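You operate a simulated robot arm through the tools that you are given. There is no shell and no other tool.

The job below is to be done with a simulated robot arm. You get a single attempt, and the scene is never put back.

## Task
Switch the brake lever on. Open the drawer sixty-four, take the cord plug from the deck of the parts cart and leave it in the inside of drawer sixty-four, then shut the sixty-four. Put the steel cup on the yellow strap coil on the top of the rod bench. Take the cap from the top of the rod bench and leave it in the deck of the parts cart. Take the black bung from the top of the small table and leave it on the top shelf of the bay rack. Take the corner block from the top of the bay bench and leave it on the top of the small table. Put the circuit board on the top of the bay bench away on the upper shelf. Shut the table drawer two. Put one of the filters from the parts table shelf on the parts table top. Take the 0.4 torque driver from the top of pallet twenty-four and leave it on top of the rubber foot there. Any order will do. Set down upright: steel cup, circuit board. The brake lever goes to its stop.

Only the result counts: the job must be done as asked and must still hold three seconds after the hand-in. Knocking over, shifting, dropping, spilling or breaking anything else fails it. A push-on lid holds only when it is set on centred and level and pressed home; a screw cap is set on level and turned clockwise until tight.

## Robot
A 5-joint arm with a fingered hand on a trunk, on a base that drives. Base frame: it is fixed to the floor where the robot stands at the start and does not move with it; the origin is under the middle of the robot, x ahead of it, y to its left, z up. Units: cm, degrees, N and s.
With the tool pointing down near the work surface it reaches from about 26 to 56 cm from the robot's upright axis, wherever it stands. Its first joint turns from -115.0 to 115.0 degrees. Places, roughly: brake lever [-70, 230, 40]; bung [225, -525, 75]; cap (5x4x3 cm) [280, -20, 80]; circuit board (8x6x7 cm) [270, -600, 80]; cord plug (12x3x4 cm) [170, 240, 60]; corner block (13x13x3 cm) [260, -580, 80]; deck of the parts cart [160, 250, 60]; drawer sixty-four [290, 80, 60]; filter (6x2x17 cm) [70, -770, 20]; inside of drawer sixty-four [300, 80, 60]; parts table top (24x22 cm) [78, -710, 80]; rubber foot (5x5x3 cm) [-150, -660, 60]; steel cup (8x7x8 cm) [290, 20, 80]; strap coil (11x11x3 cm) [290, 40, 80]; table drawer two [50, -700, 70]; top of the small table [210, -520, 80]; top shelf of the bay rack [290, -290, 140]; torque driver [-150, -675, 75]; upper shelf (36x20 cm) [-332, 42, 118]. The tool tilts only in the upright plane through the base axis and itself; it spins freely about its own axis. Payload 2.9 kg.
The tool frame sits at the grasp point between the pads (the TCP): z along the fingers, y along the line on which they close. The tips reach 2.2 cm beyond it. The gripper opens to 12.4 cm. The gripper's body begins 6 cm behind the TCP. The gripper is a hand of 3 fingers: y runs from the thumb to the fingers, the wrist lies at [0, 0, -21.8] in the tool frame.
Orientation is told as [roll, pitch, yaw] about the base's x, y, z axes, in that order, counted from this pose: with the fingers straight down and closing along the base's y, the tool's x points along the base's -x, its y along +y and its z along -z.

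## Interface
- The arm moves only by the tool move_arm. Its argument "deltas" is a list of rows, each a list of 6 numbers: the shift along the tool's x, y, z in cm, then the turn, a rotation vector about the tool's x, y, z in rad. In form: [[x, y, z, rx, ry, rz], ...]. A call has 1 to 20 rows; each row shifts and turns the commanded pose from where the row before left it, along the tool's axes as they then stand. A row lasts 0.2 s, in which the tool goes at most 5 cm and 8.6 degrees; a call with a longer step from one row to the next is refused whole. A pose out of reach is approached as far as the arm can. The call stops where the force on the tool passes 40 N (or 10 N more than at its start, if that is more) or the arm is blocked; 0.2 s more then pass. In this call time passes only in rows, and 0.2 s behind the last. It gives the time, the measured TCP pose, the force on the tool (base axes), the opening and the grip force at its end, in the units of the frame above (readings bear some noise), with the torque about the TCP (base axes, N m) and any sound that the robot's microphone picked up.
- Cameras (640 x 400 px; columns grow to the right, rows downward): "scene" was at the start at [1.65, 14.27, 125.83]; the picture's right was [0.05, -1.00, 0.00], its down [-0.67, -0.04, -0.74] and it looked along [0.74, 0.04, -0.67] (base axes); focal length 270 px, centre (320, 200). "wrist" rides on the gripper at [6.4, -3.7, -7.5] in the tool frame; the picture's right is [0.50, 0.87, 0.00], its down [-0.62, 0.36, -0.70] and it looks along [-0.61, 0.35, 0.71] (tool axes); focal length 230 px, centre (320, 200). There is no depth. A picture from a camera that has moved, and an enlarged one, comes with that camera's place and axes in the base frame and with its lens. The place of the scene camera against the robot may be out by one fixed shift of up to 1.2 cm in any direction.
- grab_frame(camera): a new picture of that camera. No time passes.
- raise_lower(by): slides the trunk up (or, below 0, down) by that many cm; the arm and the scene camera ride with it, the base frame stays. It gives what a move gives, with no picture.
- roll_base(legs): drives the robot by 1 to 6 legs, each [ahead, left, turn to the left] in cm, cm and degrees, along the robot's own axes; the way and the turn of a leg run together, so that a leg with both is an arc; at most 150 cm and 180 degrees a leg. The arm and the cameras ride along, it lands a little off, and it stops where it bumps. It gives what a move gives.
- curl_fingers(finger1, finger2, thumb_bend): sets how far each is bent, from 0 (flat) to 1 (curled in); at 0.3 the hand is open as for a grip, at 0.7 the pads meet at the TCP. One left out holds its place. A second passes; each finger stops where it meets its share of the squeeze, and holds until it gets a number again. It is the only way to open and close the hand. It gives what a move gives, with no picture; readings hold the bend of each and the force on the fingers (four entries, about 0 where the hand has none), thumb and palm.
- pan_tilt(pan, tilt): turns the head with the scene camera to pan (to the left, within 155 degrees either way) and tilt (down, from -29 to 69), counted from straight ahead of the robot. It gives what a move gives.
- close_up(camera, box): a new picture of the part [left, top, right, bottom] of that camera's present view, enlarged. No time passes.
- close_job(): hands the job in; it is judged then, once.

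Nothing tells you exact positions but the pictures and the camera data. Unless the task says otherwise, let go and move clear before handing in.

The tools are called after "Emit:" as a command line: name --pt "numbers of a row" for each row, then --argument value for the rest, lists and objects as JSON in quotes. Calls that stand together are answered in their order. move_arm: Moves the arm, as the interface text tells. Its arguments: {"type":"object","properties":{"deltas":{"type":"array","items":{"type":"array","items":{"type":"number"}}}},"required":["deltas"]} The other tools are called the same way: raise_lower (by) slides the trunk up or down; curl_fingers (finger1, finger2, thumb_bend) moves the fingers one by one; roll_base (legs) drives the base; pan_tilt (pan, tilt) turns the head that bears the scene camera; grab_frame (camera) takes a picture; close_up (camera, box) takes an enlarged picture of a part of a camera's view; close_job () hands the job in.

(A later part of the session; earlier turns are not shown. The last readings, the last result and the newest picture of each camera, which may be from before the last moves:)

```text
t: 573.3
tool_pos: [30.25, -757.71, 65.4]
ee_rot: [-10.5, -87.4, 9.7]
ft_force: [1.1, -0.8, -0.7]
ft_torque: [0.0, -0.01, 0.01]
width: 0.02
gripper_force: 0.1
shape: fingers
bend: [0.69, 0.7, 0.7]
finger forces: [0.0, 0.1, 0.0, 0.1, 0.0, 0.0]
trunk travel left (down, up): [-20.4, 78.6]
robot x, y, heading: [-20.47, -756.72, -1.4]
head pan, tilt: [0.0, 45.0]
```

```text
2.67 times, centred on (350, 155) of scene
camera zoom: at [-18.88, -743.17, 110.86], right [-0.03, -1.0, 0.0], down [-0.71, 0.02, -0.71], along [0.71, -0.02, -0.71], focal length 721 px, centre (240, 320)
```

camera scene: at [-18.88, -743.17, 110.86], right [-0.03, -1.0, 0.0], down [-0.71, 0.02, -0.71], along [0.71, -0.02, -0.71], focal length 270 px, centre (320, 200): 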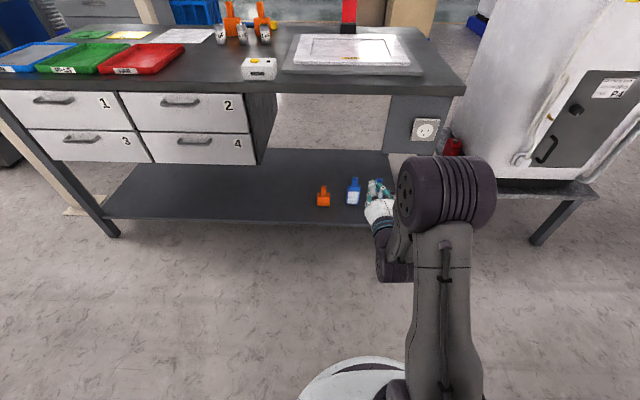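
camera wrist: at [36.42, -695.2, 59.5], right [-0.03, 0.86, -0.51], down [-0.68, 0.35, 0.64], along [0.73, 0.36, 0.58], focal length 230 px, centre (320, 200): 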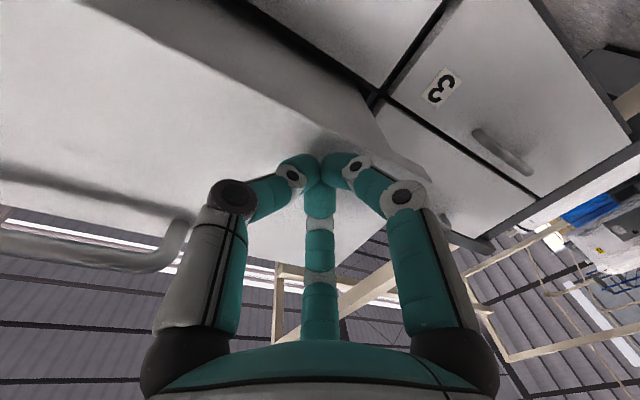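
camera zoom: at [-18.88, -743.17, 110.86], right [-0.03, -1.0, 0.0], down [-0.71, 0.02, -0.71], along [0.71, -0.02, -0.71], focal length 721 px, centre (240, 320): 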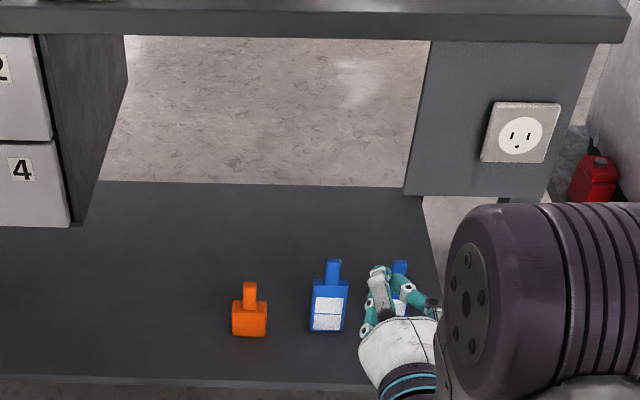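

Two blue filters stand on the lower shelf; filter A's neck is near (77,−762,27). I lower the arm to shelf level, hand horizontal and open.

Emit:
curl_fingers --finger1 0.42 --finger2 0.42 --thumb_bend 0.42

Emit:
raise_lower --by -20.3

Emit:
move_arm --pt "3 0 0 0 0 0" --pt "3 0 0 0 0 0" --pt "3 0 0 0 0 0" --pt "3 0 0 0 0 0" --pt "3 0 0 0 0 0" --pt "2.5 0 0 0 0 0"

Emit:
grab_frame --camera "scene"

Emit:
grab_frame --camera "wrist"

```text
t: 574.3
tool_pos: [30.3, -757.67, 65.45]
ee_rot: [-10.3, -87.5, 9.7]
ft_force: [1.0, -0.8, 0.0]
ft_torque: [-0.01, 0.02, 0.01]
width: 7.14
gripper_force: 0.0
shape: fingers
bend: [0.42, 0.42, 0.42]
finger forces: [0.0, 0.0, 0.0, 0.0, 0.1, 0.0]
trunk travel left (down, up): [-20.4, 78.6]
robot x, y, heading: [-21.09, -757.11, -1.7]
head pan, tilt: [0.0, 45.0]
```

```text
t: 576.5
tool_pos: [30.27, -757.72, 45.09]
ee_rot: [-10.5, -87.5, 9.7]
ft_force: [-0.8, -0.7, 0.3]
ft_torque: [0.0, 0.0, 0.01]
width: 7.15
gripper_force: 0.1
shape: fingers
bend: [0.42, 0.42, 0.42]
finger forces: [0.0, 0.0, 0.0, 0.1, 0.0, 0.1]
trunk travel left (down, up): [-0.1, 98.9]
robot x, y, heading: [-20.65, -756.92, -1.4]
head pan, tilt: [0.0, 45.0]
```

```text
t: 577.9
tool_pos: [29.38, -757.87, 27.65]
ee_rot: [-10.9, -87.5, 9.8]
ft_force: [0.0, -0.8, 0.4]
ft_torque: [0.01, 0.01, -0.01]
width: 7.13
gripper_force: 0.1
shape: fingers
bend: [0.42, 0.42, 0.42]
finger forces: [0.2, 0.0, 0.0, 0.0, 0.0, 0.0]
trunk travel left (down, up): [-0.1, 98.9]
robot x, y, heading: [-21.01, -756.92, -1.4]
head pan, tilt: [0.0, 45.0]
```

```text
taken
camera scene: at [-18.88, -743.17, 90.56], right [-0.03, -1.0, 0.0], down [-0.71, 0.02, -0.71], along [0.71, -0.02, -0.71], focal length 270 px, centre (320, 200)
```

scene: 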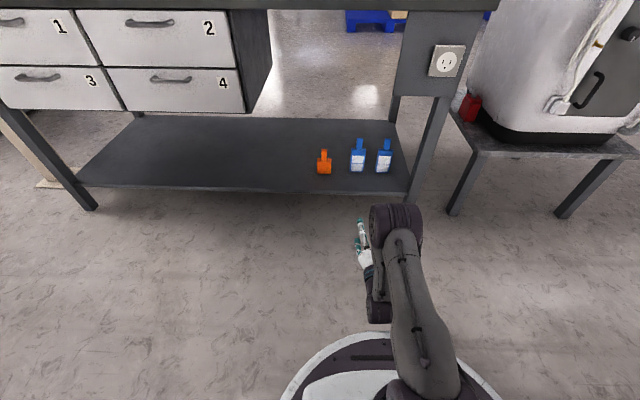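

```text
taken
camera wrist: at [21.58, -761.44, 21.62], right [-0.01, 0.86, -0.51], down [-0.67, 0.37, 0.64], along [0.74, 0.34, 0.57], focal length 230 px, centre (320, 200)
```

wrist: 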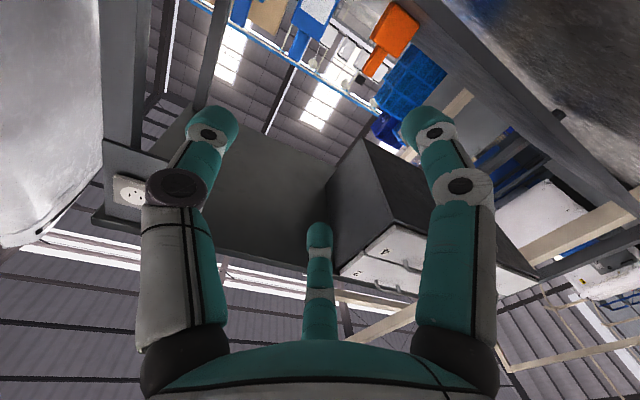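

Emit:
close_up --camera "scene" --box '[290, 110, 430, 200]'

Emit:
close_up --camera "wrist" --box '[200, 0, 440, 150]'

```text
4.44 times, centred on (360, 155) of scene
camera zoom: at [-18.88, -743.17, 90.56], right [-0.03, -1.0, 0.0], down [-0.71, 0.02, -0.71], along [0.71, -0.02, -0.71], focal length 1202 px, centre (142, 400)
```

zoom: 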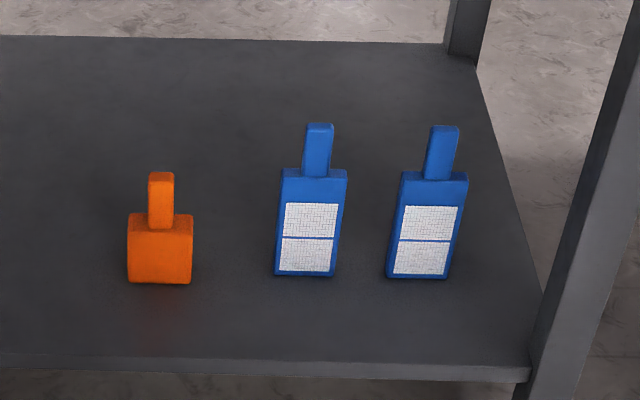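

```text
2.67 times, centred on (320, 75) of wrist
camera zoom: at [21.58, -761.44, 21.62], right [-0.01, 0.86, -0.51], down [-0.67, 0.37, 0.64], along [0.74, 0.34, 0.57], focal length 614 px, centre (320, 533)
```

zoom: 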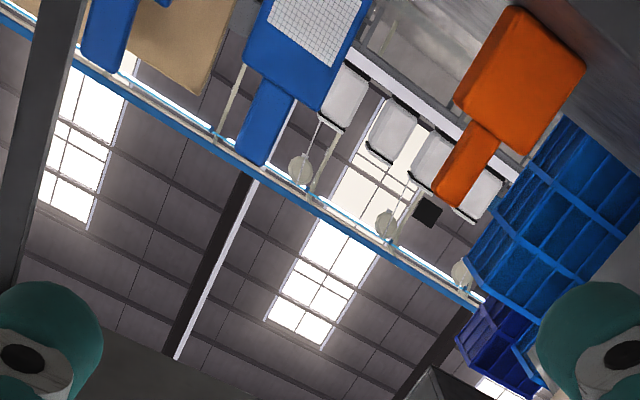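

Filter A's neck is at (72.5,−760.8, z 28–32). I spin so one finger is on top, narrow the opening, and approach.

Emit:
move_arm --pt "0 0 0 0 0 0.131" --pt "0 0 0 0 0 0.131" --pt "0 0 0 0 0 0.131" --pt "0 0 0 0 0 0.131"

Emit:
curl_fingers --finger1 0.49 --finger2 0.49 --thumb_bend 0.49

Emit:
raise_lower --by 3.4

Emit:
roll_base --legs '[[34, -2, 0]]'

Emit:
grab_frame --camera "wrist"

Emit:
grab_frame --camera "scene"

```text
t: 578.9
tool_pos: [29.54, -757.77, 27.57]
ee_rot: [85.2, -60.2, -86.7]
ft_force: [0.2, 0.3, 0.8]
ft_torque: [-0.02, 0.03, 0.03]
width: 7.12
gripper_force: 0.2
shape: fingers
bend: [0.42, 0.42, 0.42]
finger forces: [0.0, 0.0, 0.0, 0.0, 0.0, 0.0]
trunk travel left (down, up): [-0.1, 98.9]
robot x, y, heading: [-20.61, -757.05, -1.7]
head pan, tilt: [0.0, 45.0]
```

```text
t: 579.9
tool_pos: [29.48, -757.75, 27.75]
ee_rot: [85.1, -60.3, -86.7]
ft_force: [-0.4, -0.1, 0.1]
ft_torque: [0.01, 0.01, 0.0]
width: 5.27
gripper_force: 0.0
shape: fingers
bend: [0.49, 0.49, 0.49]
finger forces: [0.0, 0.1, 0.1, 0.1, 0.0, 0.1]
trunk travel left (down, up): [-0.1, 98.9]
robot x, y, heading: [-20.75, -756.82, -1.6]
head pan, tilt: [0.0, 45.0]
```

```text
t: 580.6
tool_pos: [29.46, -757.86, 31.14]
ee_rot: [85.1, -60.2, -86.7]
ft_force: [1.1, 0.1, -0.1]
ft_torque: [-0.01, -0.01, 0.02]
width: 5.32
gripper_force: 0.0
shape: fingers
bend: [0.49, 0.49, 0.49]
finger forces: [0.0, 0.1, 0.0, 0.1, 0.0, 0.0]
trunk travel left (down, up): [-3.5, 95.5]
robot x, y, heading: [-20.79, -756.96, -1.5]
head pan, tilt: [0.0, 45.0]
```

```text
t: 582.9
tool_pos: [64.0, -760.67, 31.12]
ee_rot: [85.0, -60.3, -86.7]
ft_force: [0.3, 0.5, -0.4]
ft_torque: [0.01, 0.02, -0.01]
width: 5.27
gripper_force: 0.0
shape: fingers
bend: [0.49, 0.49, 0.49]
finger forces: [0.0, 0.0, 0.0, 0.0, 0.0, 0.0]
trunk travel left (down, up): [-3.5, 95.5]
robot x, y, heading: [13.9, -759.97, -1.4]
head pan, tilt: [0.0, 45.0]
```

```text
taken
camera wrist: at [56.14, -760.58, 23.98], right [0.01, 1.0, -0.01], down [-0.67, 0.01, 0.74], along [0.74, -0.01, 0.67], focal length 230 px, centre (320, 200)
```

wrist: 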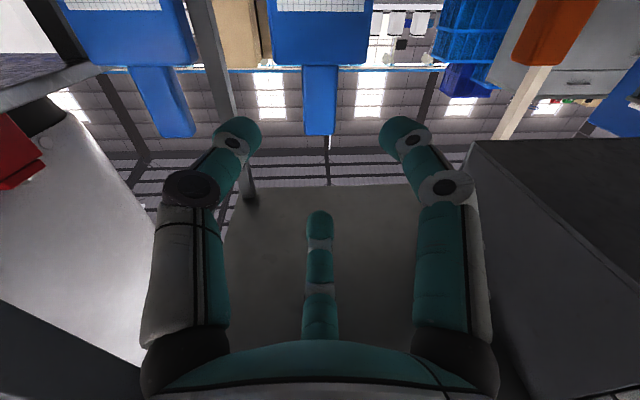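

```text
taken
camera scene: at [15.61, -746.11, 93.96], right [-0.03, -1.0, 0.0], down [-0.71, 0.02, -0.71], along [0.71, -0.02, -0.71], focal length 270 px, centre (320, 200)
```

scene: 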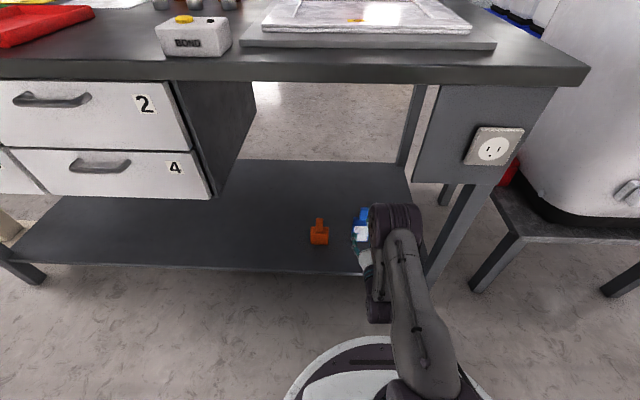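

Perfectly lined up. I advance onto the neck and close.

Emit:
roll_base --legs '[[8.8, 0, 0]]'

Emit:
grab_frame --camera "wrist"

```text
t: 584.0
tool_pos: [72.63, -760.96, 31.03]
ee_rot: [85.1, -60.3, -86.6]
ft_force: [-0.1, 0.2, 0.6]
ft_torque: [0.01, -0.01, 0.0]
width: 5.32
gripper_force: 0.0
shape: fingers
bend: [0.49, 0.49, 0.49]
finger forces: [0.0, 0.1, 0.0, 0.1, 0.0, 0.0]
trunk travel left (down, up): [-3.5, 95.5]
robot x, y, heading: [22.57, -759.7, -1.3]
head pan, tilt: [0.0, 45.0]
```

```text
taken
camera wrist: at [64.8, -760.84, 23.98], right [0.01, 1.0, -0.01], down [-0.67, 0.02, 0.74], along [0.74, -0.01, 0.67], focal length 230 px, centre (320, 200)
```

wrist: 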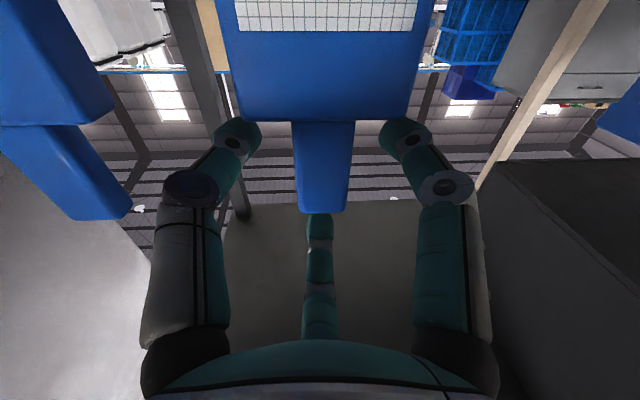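

Emit:
curl_fingers --finger1 0.7 --finger2 0.66 --thumb_bend 0.7

Emit:
grab_frame --camera "wrist"

```text
t: 585.0
tool_pos: [72.57, -760.87, 31.11]
ee_rot: [85.1, -60.4, -86.6]
ft_force: [0.8, 0.5, -0.1]
ft_torque: [0.0, -0.03, 0.03]
width: 0.28
gripper_force: 3.0
shape: fingers
bend: [0.67, 0.66, 0.68]
finger forces: [2.8, 0.1, 0.0, 0.0, 3.0, 0.1]
trunk travel left (down, up): [-3.5, 95.5]
robot x, y, heading: [22.66, -760.31, -1.5]
head pan, tilt: [0.0, 45.0]
```

```text
taken
camera wrist: at [64.8, -760.84, 23.98], right [0.01, 1.0, -0.01], down [-0.67, 0.02, 0.74], along [0.74, -0.01, 0.67], focal length 230 px, centre (320, 200)
```

wrist: 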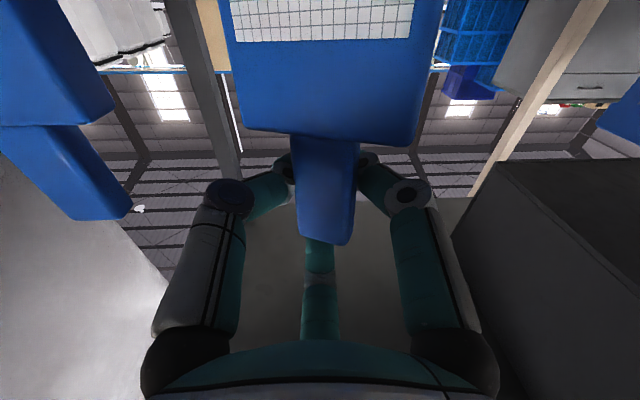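

Emit:
curl_fingers --finger1 0.8 --finger2 0.72 --thumb_bend 0.8

Emit:
grab_frame --camera "wrist"

Emit:
close_up --camera "scene" --box '[310, 160, 450, 280]'

```text
t: 586.0
tool_pos: [72.57, -760.92, 31.09]
ee_rot: [85.1, -60.4, -86.6]
ft_force: [-0.2, -0.3, -0.1]
ft_torque: [0.0, -0.02, 0.02]
width: 0.0
gripper_force: 0.7
shape: fingers
bend: [0.76, 0.71, 0.74]
finger forces: [0.6, 0.0, 0.0, 0.1, 0.6, 0.0]
trunk travel left (down, up): [-3.5, 95.5]
robot x, y, heading: [22.27, -759.85, -1.4]
head pan, tilt: [0.0, 45.0]
```

```text
taken
camera wrist: at [64.8, -760.84, 23.98], right [0.01, 1.0, -0.01], down [-0.67, 0.02, 0.74], along [0.74, -0.01, 0.67], focal length 230 px, centre (320, 200)
```

wrist: 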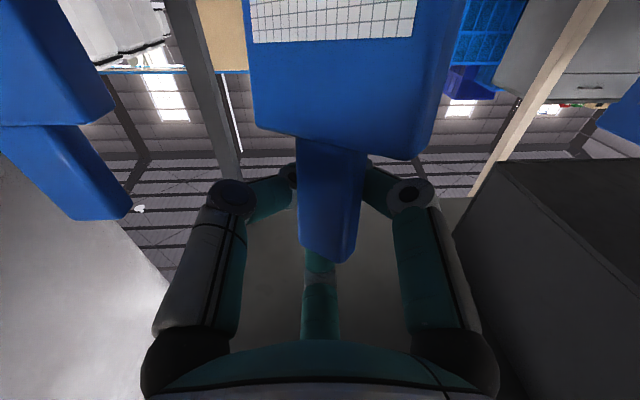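

```text
3.33 times, centred on (380, 220) of scene
camera zoom: at [24.27, -746.34, 93.96], right [-0.03, -1.0, 0.0], down [-0.71, 0.02, -0.71], along [0.71, -0.02, -0.71], focal length 902 px, centre (120, 133)
```

zoom: 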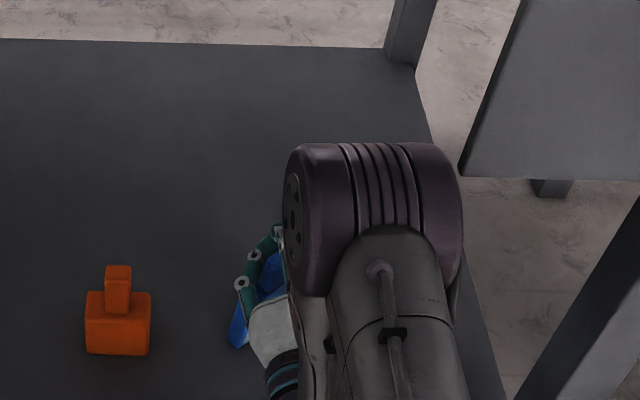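

The fingers squeezed past the neck and drew the filter slightly toward me; it appears still upright. I open gently and check.

Emit:
curl_fingers --finger1 0.55 --finger2 0.5 --thumb_bend 0.55

Emit:
grab_frame --camera "wrist"

Emit:
close_up --camera "scene" --box '[310, 160, 450, 280]'

```text
t: 587.0
tool_pos: [72.7, -760.91, 31.07]
ee_rot: [85.1, -60.2, -86.6]
ft_force: [0.7, 0.4, 0.5]
ft_torque: [0.02, 0.01, -0.01]
width: 3.55
gripper_force: 0.1
shape: fingers
bend: [0.55, 0.5, 0.55]
finger forces: [0.1, 0.0, 0.0, 0.0, 0.0, 0.0]
trunk travel left (down, up): [-3.5, 95.5]
robot x, y, heading: [22.57, -760.0, -1.6]
head pan, tilt: [0.0, 45.0]
```

```text
taken
camera wrist: at [64.79, -760.84, 23.98], right [0.01, 1.0, -0.01], down [-0.67, 0.02, 0.74], along [0.74, -0.01, 0.67], focal length 230 px, centre (320, 200)
```

wrist: 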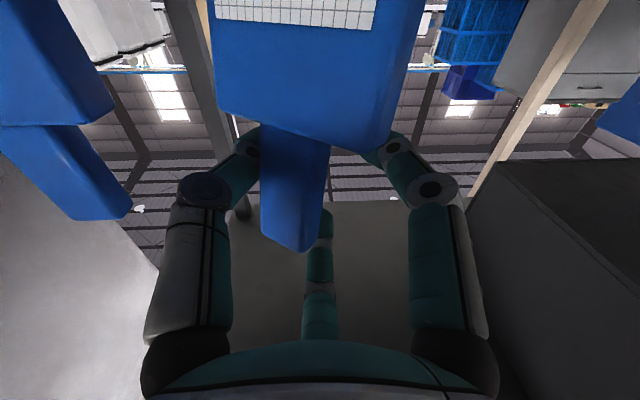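

```text
3.33 times, centred on (380, 220) of scene
camera zoom: at [24.27, -746.34, 93.96], right [-0.03, -1.0, 0.0], down [-0.71, 0.02, -0.71], along [0.71, -0.02, -0.71], focal length 902 px, centre (120, 133)
```

zoom: 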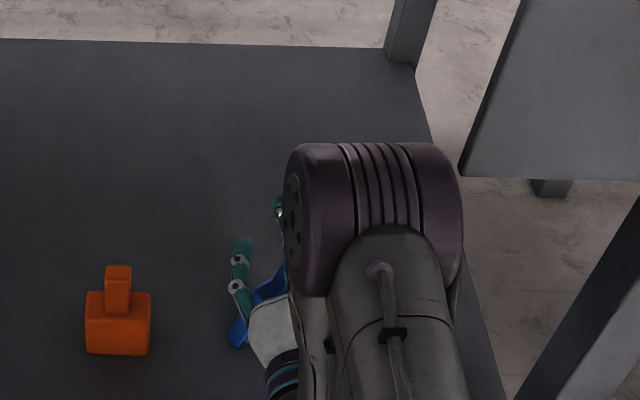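

The filter stands upright with its neck near the palm. I advance so the neck meets the palm, then wrap the fingers fully behind it.

Emit:
curl_fingers --finger1 0.48 --finger2 0.45 --thumb_bend 0.48

Emit:
roll_base --legs '[[2.0, -0.8, 0]]'

Emit:
grab_frame --camera "wrist"

```text
t: 588.0
tool_pos: [72.67, -760.91, 31.15]
ee_rot: [85.1, -60.3, -86.6]
ft_force: [0.1, 0.3, -0.3]
ft_torque: [-0.04, 0.02, 0.03]
width: 5.48
gripper_force: 0.1
shape: fingers
bend: [0.48, 0.45, 0.48]
finger forces: [0.0, 0.1, 0.0, 0.0, 0.0, 0.0]
trunk travel left (down, up): [-3.5, 95.5]
robot x, y, heading: [22.32, -760.19, -1.5]
head pan, tilt: [0.0, 45.0]
```

```text
t: 588.8
tool_pos: [74.65, -761.78, 31.05]
ee_rot: [85.1, -60.3, -86.6]
ft_force: [0.5, -0.2, 0.6]
ft_torque: [-0.02, 0.0, 0.04]
width: 5.5
gripper_force: 0.1
shape: fingers
bend: [0.48, 0.45, 0.48]
finger forces: [0.0, 0.1, 0.0, 0.0, 0.0, 0.0]
trunk travel left (down, up): [-3.5, 95.5]
robot x, y, heading: [24.61, -761.1, -1.6]
head pan, tilt: [0.0, 45.0]
```

```text
taken
camera wrist: at [66.82, -761.67, 23.98], right [0.01, 1.0, -0.01], down [-0.67, 0.02, 0.74], along [0.74, -0.01, 0.67], focal length 230 px, centre (320, 200)
```

wrist: 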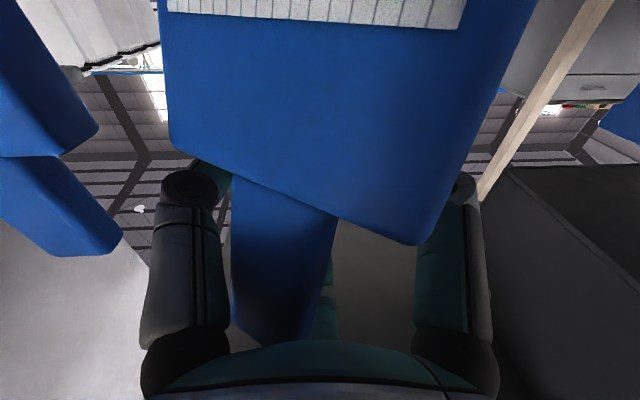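

Emit:
curl_fingers --finger1 0.85 --finger2 0.8 --thumb_bend 0.85

Emit:
grab_frame --camera "wrist"

Emit:
close_up --camera "scene" --box '[310, 160, 450, 280]'

```text
t: 589.8
tool_pos: [74.84, -761.88, 31.03]
ee_rot: [85.2, -60.2, -86.7]
ft_force: [-0.3, -0.3, -0.3]
ft_torque: [0.02, -0.01, 0.0]
width: 0.0
gripper_force: 0.0
shape: fingers
bend: [0.79, 0.76, 0.76]
finger forces: [0.0, 0.0, 0.0, 0.0, 0.0, 0.1]
trunk travel left (down, up): [-3.5, 95.5]
robot x, y, heading: [24.49, -761.09, -1.4]
head pan, tilt: [0.0, 45.0]
```

```text
taken
camera wrist: at [66.82, -761.67, 23.98], right [0.01, 1.0, -0.01], down [-0.67, 0.02, 0.74], along [0.74, -0.01, 0.67], focal length 230 px, centre (320, 200)
```

wrist: 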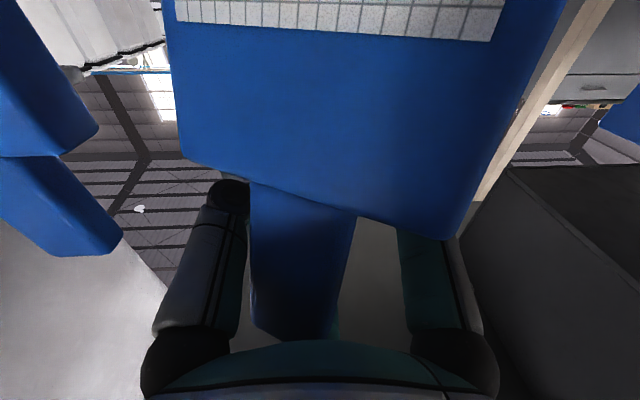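

```text
3.33 times, centred on (380, 220) of scene
camera zoom: at [26.3, -747.17, 93.96], right [-0.03, -1.0, 0.0], down [-0.71, 0.02, -0.71], along [0.71, -0.02, -0.71], focal length 902 px, centre (120, 133)
```

zoom: 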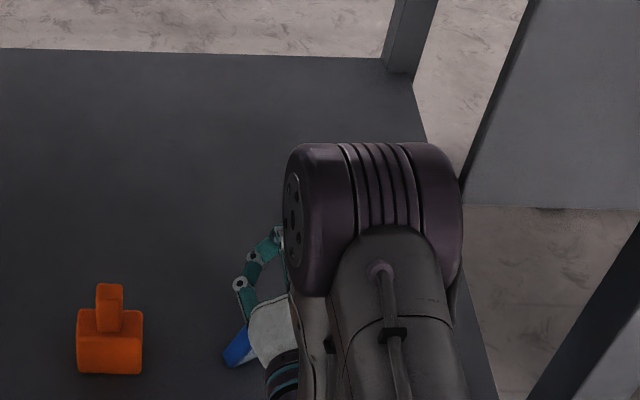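

The wrap doesn't clamp the thin neck. I open wide and retreat to rethink with a top-down grip on the body.

Emit:
curl_fingers --finger1 0.4 --finger2 0.4 --thumb_bend 0.4

Emit:
roll_base --legs '[[-8, 0, 0]]'

Emit:
grab_frame --camera "wrist"

Emit:
grab_frame --camera "scene"

```text
t: 590.8
tool_pos: [74.65, -761.72, 31.13]
ee_rot: [85.2, -60.4, -86.5]
ft_force: [-1.0, -0.8, -0.1]
ft_torque: [-0.01, -0.02, -0.01]
width: 7.69
gripper_force: 0.0
shape: fingers
bend: [0.4, 0.4, 0.4]
finger forces: [0.1, 0.1, 0.0, 0.0, 0.0, 0.0]
trunk travel left (down, up): [-3.5, 95.5]
robot x, y, heading: [24.06, -761.11, -1.6]
head pan, tilt: [0.0, 45.0]
```

```text
t: 591.9
tool_pos: [66.77, -761.51, 31.06]
ee_rot: [85.2, -60.2, -86.7]
ft_force: [-0.3, -0.5, 0.2]
ft_torque: [0.01, 0.03, 0.0]
width: 7.7
gripper_force: 0.0
shape: fingers
bend: [0.4, 0.4, 0.4]
finger forces: [0.0, 0.1, 0.0, 0.0, 0.0, 0.0]
trunk travel left (down, up): [-3.5, 95.5]
robot x, y, heading: [16.46, -760.59, -1.5]
head pan, tilt: [0.0, 45.0]
```

```text
taken
camera wrist: at [58.87, -761.45, 23.98], right [0.01, 1.0, -0.01], down [-0.67, 0.02, 0.74], along [0.74, -0.01, 0.67], focal length 230 px, centre (320, 200)
```

wrist: 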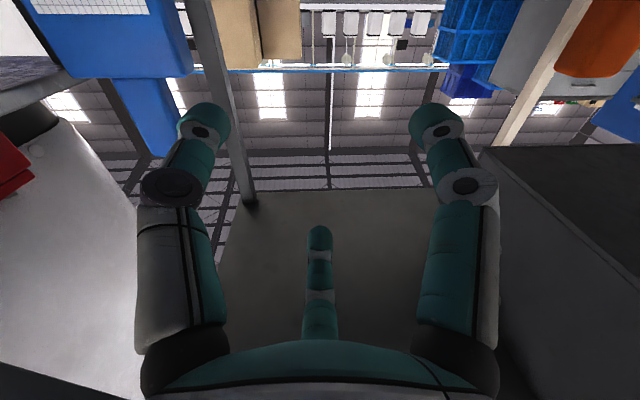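

```text
taken
camera scene: at [18.35, -746.96, 93.96], right [-0.03, -1.0, 0.0], down [-0.71, 0.02, -0.71], along [0.71, -0.02, -0.71], focal length 270 px, centre (320, 200)
```

scene: 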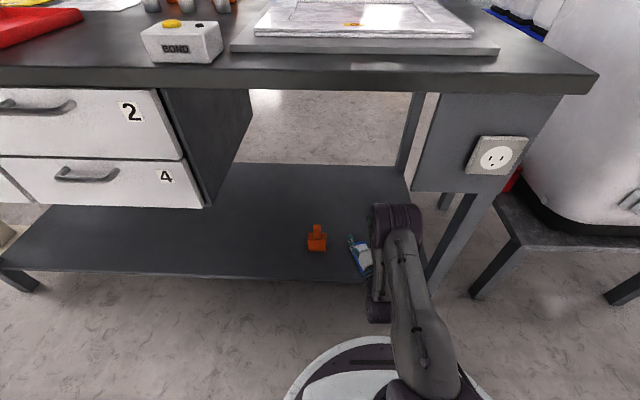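

Emit:
roll_base --legs '[[-25, 0, 1.5]]'

Emit:
grab_frame --camera "scene"

Emit:
close_up --camera "scene" --box '[290, 120, 430, 230]'

```text
t: 593.7
tool_pos: [41.22, -759.76, 31.02]
ee_rot: [85.1, -60.2, -85.0]
ft_force: [0.1, 0.2, -0.4]
ft_torque: [0.0, -0.04, -0.01]
width: 7.71
gripper_force: 0.0
shape: fingers
bend: [0.4, 0.4, 0.4]
finger forces: [0.0, 0.0, 0.1, 0.0, 0.1, 0.0]
trunk travel left (down, up): [-3.5, 95.5]
robot x, y, heading: [-9.13, -760.28, 0.1]
head pan, tilt: [0.0, 45.0]
```

```text
taken
camera scene: at [-7.6, -746.56, 93.96], right [0.0, -1.0, 0.0], down [-0.71, 0.0, -0.71], along [0.71, 0.0, -0.71], focal length 270 px, centre (320, 200)
```

scene: 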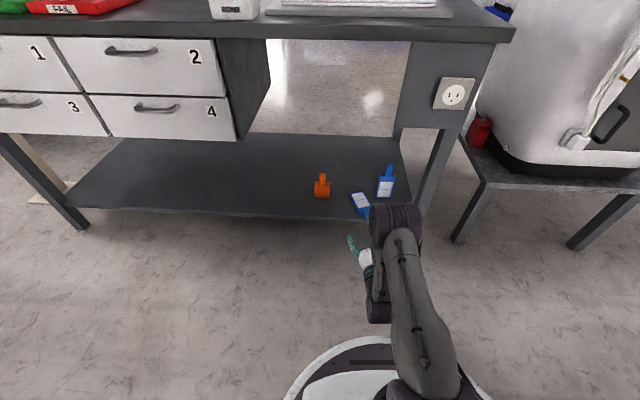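

```text
3.64 times, centred on (360, 175) of scene
camera zoom: at [-7.6, -746.56, 93.96], right [0.0, -1.0, 0.0], down [-0.71, 0.0, -0.71], along [0.71, 0.0, -0.71], focal length 984 px, centre (174, 291)
```

zoom: 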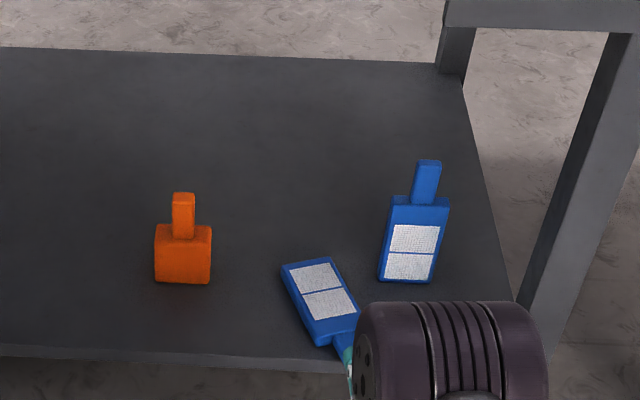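

Filter A fell flat onto the shelf (label up, neck toward me). I'll grip it across its 6 cm width with the tool pointing down. I reorient the hand out here first.

Emit:
move_arm --pt "0 0 0 0 0 -0.131" --pt "0 0 0 0 0 -0.131" --pt "0 0 0 0 0 -0.131" --pt "0 0 0 0 0 -0.131"

Emit:
move_arm --pt "0 0 0 0 0.1428 0" --pt "0 0 0 0 0.1428 0" --pt "0 0 0 0 0.1428 0" --pt "0 0 0 0 0.1428 0" --pt "0 0 0 0 0.1428 0" --pt "0 0 0 0 0.1428 0" --pt "0 0 0 0 0.1428 0" --pt "0 0 0 0 0.1428 0" --pt "0 0 0 0 0.1428 0" --pt "0 0 0 0 0.1428 0" --pt "0 0 0 0 0.1 0"

Emit:
grab_frame --camera "wrist"

Emit:
grab_frame --camera "scene"

```text
t: 594.7
tool_pos: [41.23, -759.82, 31.21]
ee_rot: [-13.9, -87.5, 14.6]
ft_force: [-0.4, -0.4, 0.5]
ft_torque: [-0.03, -0.01, -0.02]
width: 7.68
gripper_force: 0.0
shape: fingers
bend: [0.4, 0.4, 0.4]
finger forces: [0.1, 0.1, 0.0, 0.1, 0.0, 0.0]
trunk travel left (down, up): [-3.5, 95.5]
robot x, y, heading: [-8.92, -760.58, -0.1]
head pan, tilt: [0.0, 45.0]
```

```text
t: 597.1
tool_pos: [41.22, -759.81, 31.08]
ee_rot: [-0.1, 0.0, 0.6]
ft_force: [0.0, -0.2, -0.6]
ft_torque: [0.04, 0.02, 0.01]
width: 7.66
gripper_force: 0.0
shape: fingers
bend: [0.4, 0.4, 0.4]
finger forces: [0.0, 0.1, 0.0, 0.0, 0.0, 0.1]
trunk travel left (down, up): [-3.5, 95.5]
robot x, y, heading: [-8.98, -760.46, -0.0]
head pan, tilt: [0.0, 45.0]
```

```text
taken
camera wrist: at [34.79, -763.55, 38.59], right [-0.51, 0.86, 0.0], down [0.61, 0.36, 0.7], along [0.6, 0.36, -0.71], focal length 230 px, centre (320, 200)
```

wrist: 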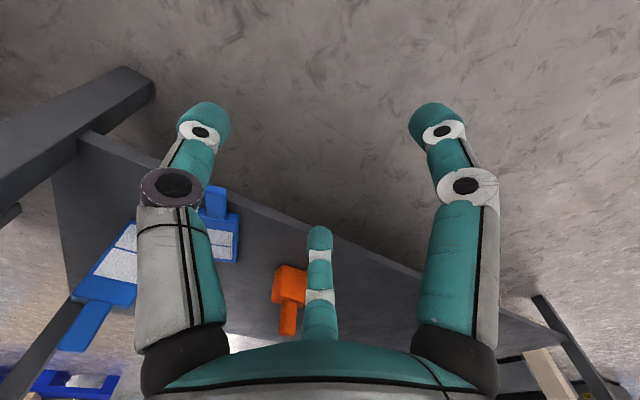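

```text
taken
camera scene: at [-7.61, -746.56, 93.96], right [0.0, -1.0, 0.0], down [-0.71, 0.0, -0.71], along [0.71, 0.0, -0.71], focal length 270 px, centre (320, 200)
```

scene: 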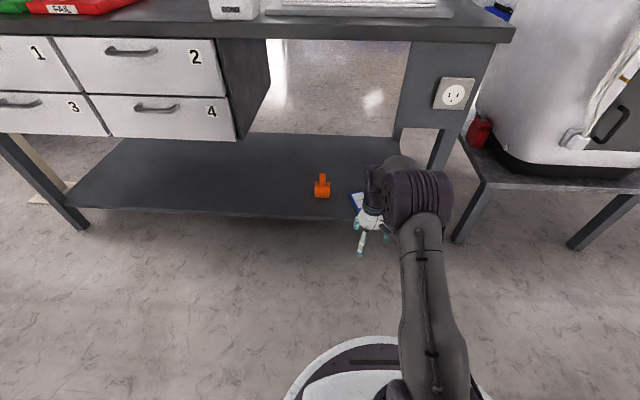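

Emit:
roll_base --legs '[[18, 0, 0]]'

Emit:
grab_frame --camera "wrist"

Emit:
grab_frame --camera "scene"

```text
t: 598.6
tool_pos: [59.36, -759.96, 30.98]
ee_rot: [-0.1, 0.0, 0.5]
ft_force: [0.5, 0.6, 0.0]
ft_torque: [0.0, 0.02, 0.01]
width: 7.71
gripper_force: 0.2
shape: fingers
bend: [0.4, 0.4, 0.4]
finger forces: [0.0, 0.1, 0.0, 0.0, 0.0, 0.0]
trunk travel left (down, up): [-3.5, 95.5]
robot x, y, heading: [9.48, -760.24, -0.1]
head pan, tilt: [0.0, 45.0]
```

```text
taken
camera wrist: at [52.99, -763.8, 38.55], right [-0.51, 0.86, 0.0], down [0.61, 0.36, 0.7], along [0.61, 0.36, -0.71], focal length 230 px, centre (320, 200)
```

wrist: 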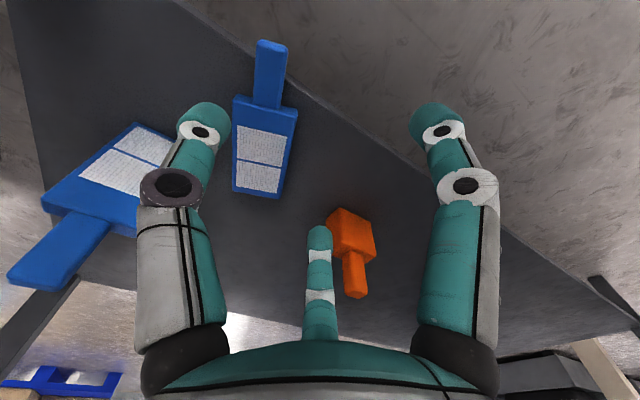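

```text
taken
camera scene: at [10.7, -746.61, 93.96], right [0.0, -1.0, 0.0], down [-0.71, 0.0, -0.71], along [0.71, 0.0, -0.71], focal length 270 px, centre (320, 200)
```

scene: 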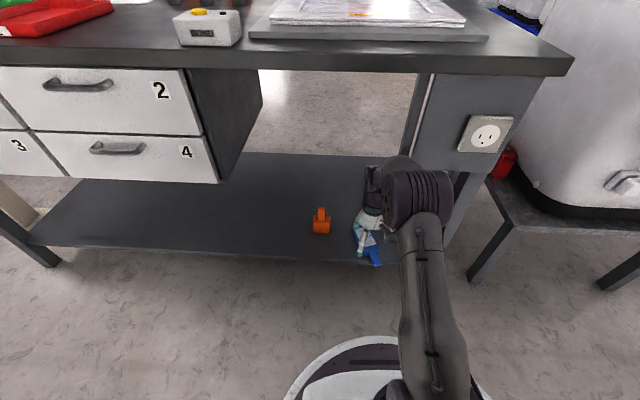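

Emit:
curl_fingers --finger1 0.38 --finger2 0.38 --thumb_bend 0.33

Emit:
roll_base --legs '[[8.2, -0.7, 0]]'

Emit:
move_arm --pt "0 0 2 0 0 -0.145" --pt "0 0 2 0 0 -0.145"

Emit:
grab_frame --camera "wrist"

Emit:
grab_frame --camera "scene"

```text
t: 599.6
tool_pos: [59.34, -760.09, 30.97]
ee_rot: [0.0, 0.0, 0.6]
ft_force: [0.0, 0.0, 0.5]
ft_torque: [0.01, -0.01, -0.03]
width: 8.92
gripper_force: 0.0
shape: fingers
bend: [0.38, 0.38, 0.33]
finger forces: [0.1, 0.0, 0.0, 0.0, 0.0, 0.0]
trunk travel left (down, up): [-3.5, 95.5]
robot x, y, heading: [8.99, -760.54, -0.1]
head pan, tilt: [0.0, 45.0]
```

```text
t: 600.7
tool_pos: [67.48, -760.89, 31.1]
ee_rot: [0.1, -0.1, 0.4]
ft_force: [0.7, 0.2, 0.0]
ft_torque: [-0.04, 0.03, 0.02]
width: 8.9
gripper_force: 0.0
shape: fingers
bend: [0.38, 0.38, 0.33]
finger forces: [0.0, 0.1, 0.1, 0.0, 0.1, 0.0]
trunk travel left (down, up): [-3.5, 95.5]
robot x, y, heading: [17.23, -761.24, -0.4]
head pan, tilt: [0.0, 45.0]
```

```text
t: 601.3
tool_pos: [67.16, -760.57, 26.88]
ee_rot: [0.0, 0.0, 17.1]
ft_force: [-0.1, 0.7, 0.6]
ft_torque: [0.02, 0.02, 0.01]
width: 8.87
gripper_force: 0.1
shape: fingers
bend: [0.38, 0.38, 0.33]
finger forces: [0.1, 0.0, 0.0, 0.1, 0.1, 0.0]
trunk travel left (down, up): [-3.5, 95.5]
robot x, y, heading: [16.66, -761.23, -0.4]
head pan, tilt: [0.0, 45.0]
```

```text
taken
camera wrist: at [62.08, -766.01, 34.44], right [-0.73, 0.68, 0.0], down [0.48, 0.52, 0.7], along [0.48, 0.51, -0.71], focal length 230 px, centre (320, 200)
```

wrist: 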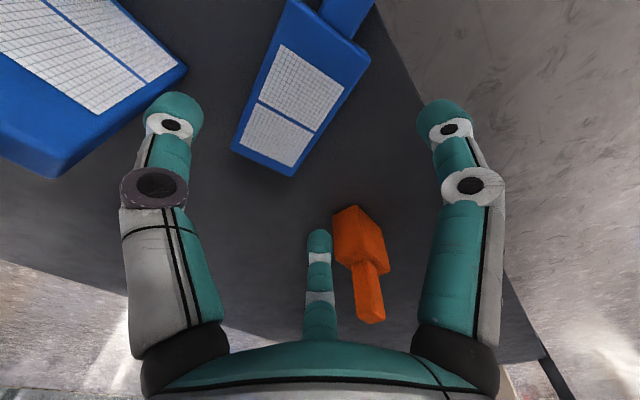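

```text
taken
camera scene: at [18.61, -747.31, 93.96], right [0.0, -1.0, 0.0], down [-0.71, 0.0, -0.71], along [0.71, 0.0, -0.71], focal length 270 px, centre (320, 200)
```

scene: 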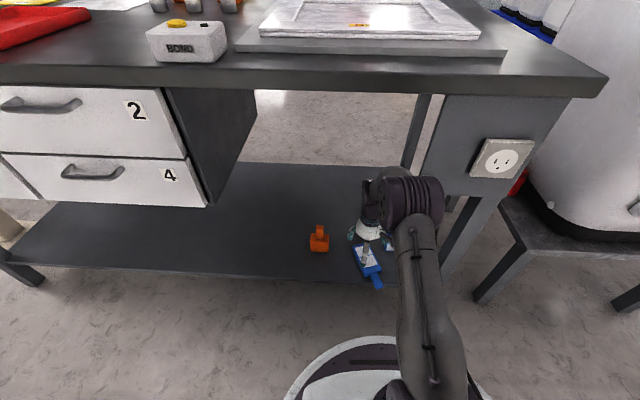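

Emit:
move_arm --pt "-0.8 -0.65 2 0 0 0" --pt "0 0 2.5 0 0 0" --pt "0 0 1.5 0 0 0"

Emit:
grab_frame --camera "wrist"

```text
t: 602.1
tool_pos: [68.14, -761.19, 20.94]
ee_rot: [0.0, -0.1, 17.1]
ft_force: [0.7, -0.4, 0.0]
ft_torque: [0.0, -0.02, 0.02]
width: 8.9
gripper_force: 0.0
shape: fingers
bend: [0.38, 0.38, 0.33]
finger forces: [0.1, 0.0, 0.1, 0.0, 0.1, 0.0]
trunk travel left (down, up): [-3.5, 95.5]
robot x, y, heading: [17.11, -761.18, -0.3]
head pan, tilt: [0.0, 45.0]
```

```text
taken
camera wrist: at [63.13, -766.61, 28.47], right [-0.73, 0.68, 0.0], down [0.48, 0.52, 0.7], along [0.48, 0.51, -0.71], focal length 230 px, centre (320, 200)
```

wrist: 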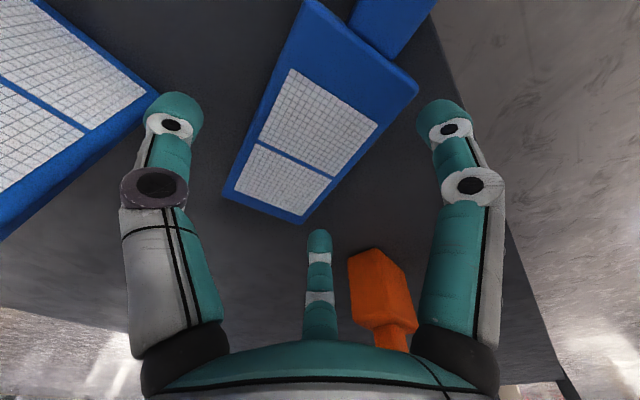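

Emit:
move_arm --pt "0 0 1.2 0 0 0"

Emit:
move_arm --pt "0 0 0.5 0 0 0"

Emit:
grab_frame --camera "wrist"

```text
t: 602.5
tool_pos: [68.1, -761.15, 19.79]
ee_rot: [0.1, 0.0, 17.1]
ft_force: [-0.7, 0.3, -0.4]
ft_torque: [0.04, 0.0, 0.0]
width: 8.91
gripper_force: 0.0
shape: fingers
bend: [0.38, 0.38, 0.33]
finger forces: [0.1, 0.0, 0.0, 0.0, 0.1, 0.0]
trunk travel left (down, up): [-3.5, 95.5]
robot x, y, heading: [17.15, -761.04, -0.5]
head pan, tilt: [0.0, 45.0]
```

```text
t: 602.9
tool_pos: [68.23, -761.1, 19.2]
ee_rot: [0.1, 0.0, 17.1]
ft_force: [-0.3, -0.5, 0.1]
ft_torque: [0.0, 0.01, -0.04]
width: 8.92
gripper_force: 0.2
shape: fingers
bend: [0.38, 0.38, 0.33]
finger forces: [0.0, 0.0, 0.0, 0.0, 0.1, 0.1]
trunk travel left (down, up): [-3.5, 95.5]
robot x, y, heading: [17.01, -761.56, -0.4]
head pan, tilt: [0.0, 45.0]
```

```text
taken
camera wrist: at [63.11, -766.57, 26.74], right [-0.73, 0.68, 0.0], down [0.48, 0.52, 0.7], along [0.48, 0.51, -0.71], focal length 230 px, centre (320, 200)
```

wrist: 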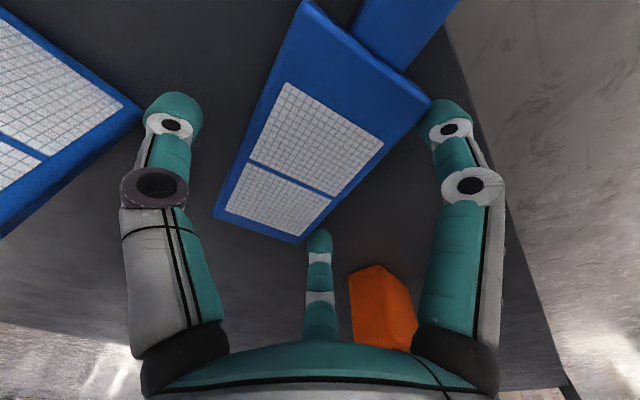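

Emit:
move_arm --pt "0 0 0.5 0 0 0"

Emit:
curl_fingers --finger1 0.5 --finger2 0.5 --thumb_bend 0.45

Emit:
grab_frame --camera "wrist"

```text
t: 603.3
tool_pos: [68.32, -761.09, 18.86]
ee_rot: [0.0, -0.1, 17.1]
ft_force: [0.5, -0.3, -0.9]
ft_torque: [0.01, 0.03, -0.03]
width: 8.93
gripper_force: 0.1
shape: fingers
bend: [0.38, 0.38, 0.33]
finger forces: [0.0, 0.0, 0.1, 0.0, 0.1, 0.1]
trunk travel left (down, up): [-3.5, 95.5]
robot x, y, heading: [17.04, -761.19, -0.4]
head pan, tilt: [0.0, 45.0]
```

```text
t: 604.3
tool_pos: [68.22, -761.18, 18.91]
ee_rot: [0.0, 0.0, 17.1]
ft_force: [-0.2, 0.7, 0.5]
ft_torque: [0.0, 0.04, -0.02]
width: 6.4
gripper_force: 2.5
shape: fingers
bend: [0.47, 0.47, 0.43]
finger forces: [1.7, 1.6, 0.0, 0.0, 2.8, 0.0]
trunk travel left (down, up): [-3.5, 95.5]
robot x, y, heading: [17.37, -761.21, -0.5]
head pan, tilt: [0.0, 45.0]
```

```text
taken
camera wrist: at [63.14, -766.53, 26.32], right [-0.73, 0.68, 0.0], down [0.49, 0.52, 0.7], along [0.48, 0.51, -0.71], focal length 230 px, centre (320, 200)
```

wrist: 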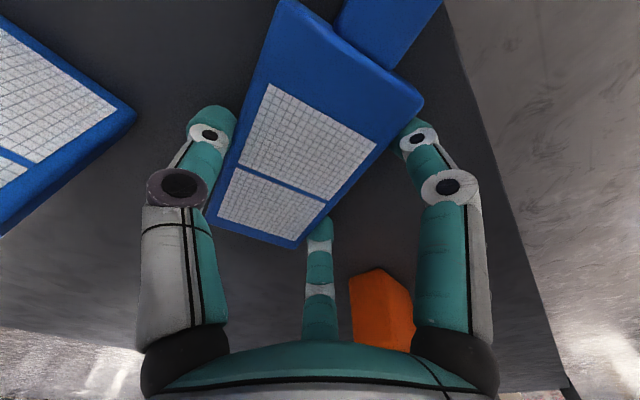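

All three digits touch the filter's sides. I tighten and lift slightly.

Emit:
curl_fingers --finger1 0.65 --finger2 0.65 --thumb_bend 0.6

Emit:
move_arm --pt "0 0 -1 0 0 0" --pt "0 0 -1 0 0 0"

Emit:
grab_frame --camera "wrist"

Emit:
close_up --camera "scene" --box '[300, 170, 460, 310]'

```text
t: 605.3
tool_pos: [68.24, -761.12, 18.84]
ee_rot: [0.0, -0.2, 17.0]
ft_force: [-1.2, 0.6, 4.8]
ft_torque: [0.04, 0.11, -0.04]
width: 6.08
gripper_force: 20.0
shape: fingers
bend: [0.5, 0.5, 0.46]
finger forces: [11.5, 10.0, 0.1, 0.1, 17.9, 0.1]
trunk travel left (down, up): [-3.5, 95.5]
robot x, y, heading: [17.08, -760.87, -0.1]
head pan, tilt: [0.0, 45.0]
```

```text
t: 605.9
tool_pos: [68.24, -761.16, 20.99]
ee_rot: [0.0, 0.0, 17.0]
ft_force: [0.1, -0.6, -0.2]
ft_torque: [0.02, 0.0, 0.0]
width: 6.09
gripper_force: 18.8
shape: fingers
bend: [0.5, 0.5, 0.46]
finger forces: [9.4, 9.4, 0.0, 0.0, 18.8, 0.1]
trunk travel left (down, up): [-3.5, 95.5]
robot x, y, heading: [17.47, -761.14, -0.4]
head pan, tilt: [0.0, 45.0]
```

```text
taken
camera wrist: at [63.09, -766.6, 28.37], right [-0.73, 0.68, 0.0], down [0.49, 0.52, 0.7], along [0.48, 0.51, -0.71], focal length 230 px, centre (320, 200)
```

wrist: 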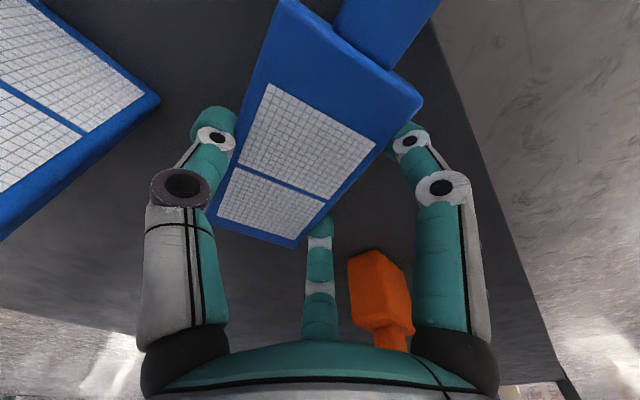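

```text
2.86 times, centred on (380, 240) of scene
camera zoom: at [18.62, -747.31, 93.95], right [0.0, -1.0, 0.0], down [-0.71, 0.0, -0.71], along [0.71, 0.0, -0.71], focal length 773 px, centre (149, 86)
```

zoom: 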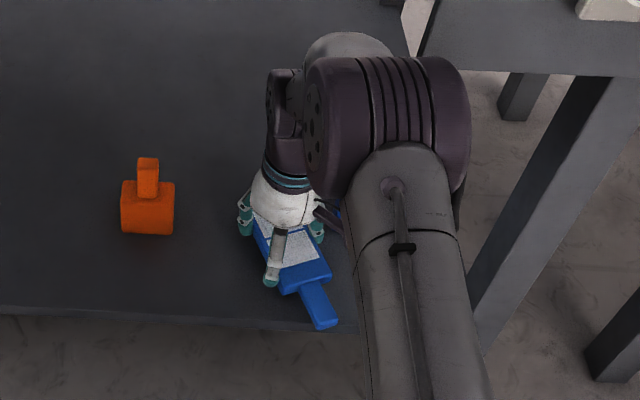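

Firm grip. I pull it straight out, then raise above table height.

Emit:
move_arm --pt "0 0 -2 0 0 0" --pt "0 0 -2 0 0 0"

Emit:
roll_base --legs '[[-38, 0, 0]]'

Emit:
raise_lower --by 40

Emit:
raise_lower --by 36

Emit:
pan_tilt --pan 10 --tilt 45

Emit:
grab_frame --camera "scene"

Emit:
grab_frame --camera "wrist"

```text
t: 606.5
tool_pos: [68.22, -761.36, 24.75]
ee_rot: [-0.1, 0.0, 17.0]
ft_force: [0.3, -0.7, -0.6]
ft_torque: [0.01, 0.0, 0.01]
width: 6.09
gripper_force: 18.8
shape: fingers
bend: [0.5, 0.5, 0.46]
finger forces: [9.5, 9.3, 0.0, 0.0, 19.0, 0.0]
trunk travel left (down, up): [-3.5, 95.5]
robot x, y, heading: [16.98, -760.77, -0.5]
head pan, tilt: [0.0, 45.0]
```

```text
t: 608.9
tool_pos: [29.16, -761.02, 24.85]
ee_rot: [-0.1, 0.0, 17.5]
ft_force: [-0.5, 0.1, 0.4]
ft_torque: [0.0, 0.02, 0.0]
width: 6.08
gripper_force: 19.4
shape: fingers
bend: [0.5, 0.5, 0.46]
finger forces: [9.5, 9.4, 0.0, 0.0, 18.9, 0.1]
trunk travel left (down, up): [-3.5, 95.5]
robot x, y, heading: [-22.15, -761.0, 0.1]
head pan, tilt: [0.0, 45.0]
```

```text
t: 612.8
tool_pos: [29.27, -761.01, 64.94]
ee_rot: [0.0, 0.0, 17.3]
ft_force: [-0.2, 0.4, -0.6]
ft_torque: [0.0, 0.04, -0.02]
width: 6.08
gripper_force: 18.8
shape: fingers
bend: [0.5, 0.5, 0.46]
finger forces: [9.6, 9.5, 0.1, 0.0, 19.1, 0.0]
trunk travel left (down, up): [-43.5, 55.5]
robot x, y, heading: [-21.94, -760.91, 0.2]
head pan, tilt: [0.0, 45.0]
```

```text
t: 616.3
tool_pos: [29.24, -760.98, 100.8]
ee_rot: [-0.1, 0.0, 17.4]
ft_force: [-0.1, -0.5, -0.2]
ft_torque: [-0.01, 0.02, -0.01]
width: 6.06
gripper_force: 19.1
shape: fingers
bend: [0.5, 0.5, 0.46]
finger forces: [9.6, 9.5, 0.0, 0.1, 19.1, 0.0]
trunk travel left (down, up): [-79.5, 19.5]
robot x, y, heading: [-22.02, -760.87, -0.1]
head pan, tilt: [0.0, 45.0]
```

```text
t: 617.0
tool_pos: [29.29, -760.98, 100.92]
ee_rot: [0.0, -0.1, 17.4]
ft_force: [-0.4, -0.5, -0.8]
ft_torque: [0.01, -0.01, 0.0]
width: 6.1
gripper_force: 19.1
shape: fingers
bend: [0.5, 0.5, 0.46]
finger forces: [9.6, 9.4, 0.0, 0.0, 19.0, 0.0]
trunk travel left (down, up): [-79.5, 19.5]
robot x, y, heading: [-21.9, -761.07, 0.0]
head pan, tilt: [10.0, 45.0]
```

```text
taken
camera scene: at [-20.57, -745.82, 169.96], right [0.17, -0.98, 0.0], down [-0.7, -0.12, -0.71], along [0.7, 0.12, -0.71], focal length 270 px, centre (320, 200)
```

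scene: 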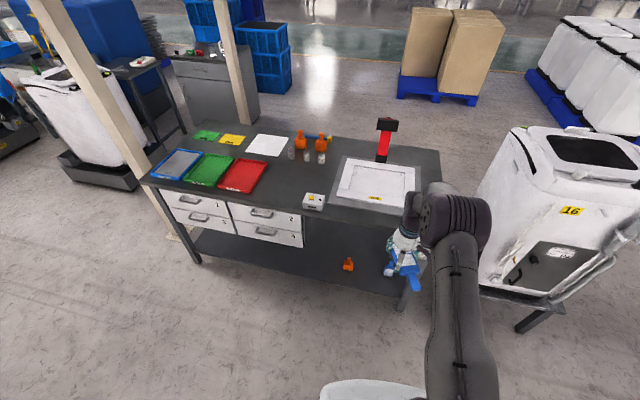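

```text
taken
camera wrist: at [24.21, -766.44, 108.34], right [-0.74, 0.68, 0.0], down [0.48, 0.52, 0.7], along [0.48, 0.52, -0.71], focal length 230 px, centre (320, 200)
```

wrist: 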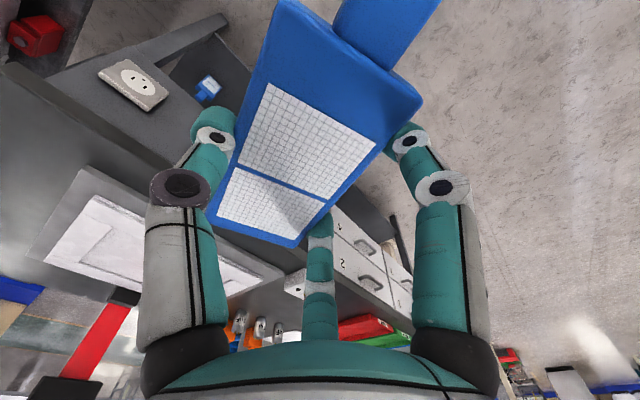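

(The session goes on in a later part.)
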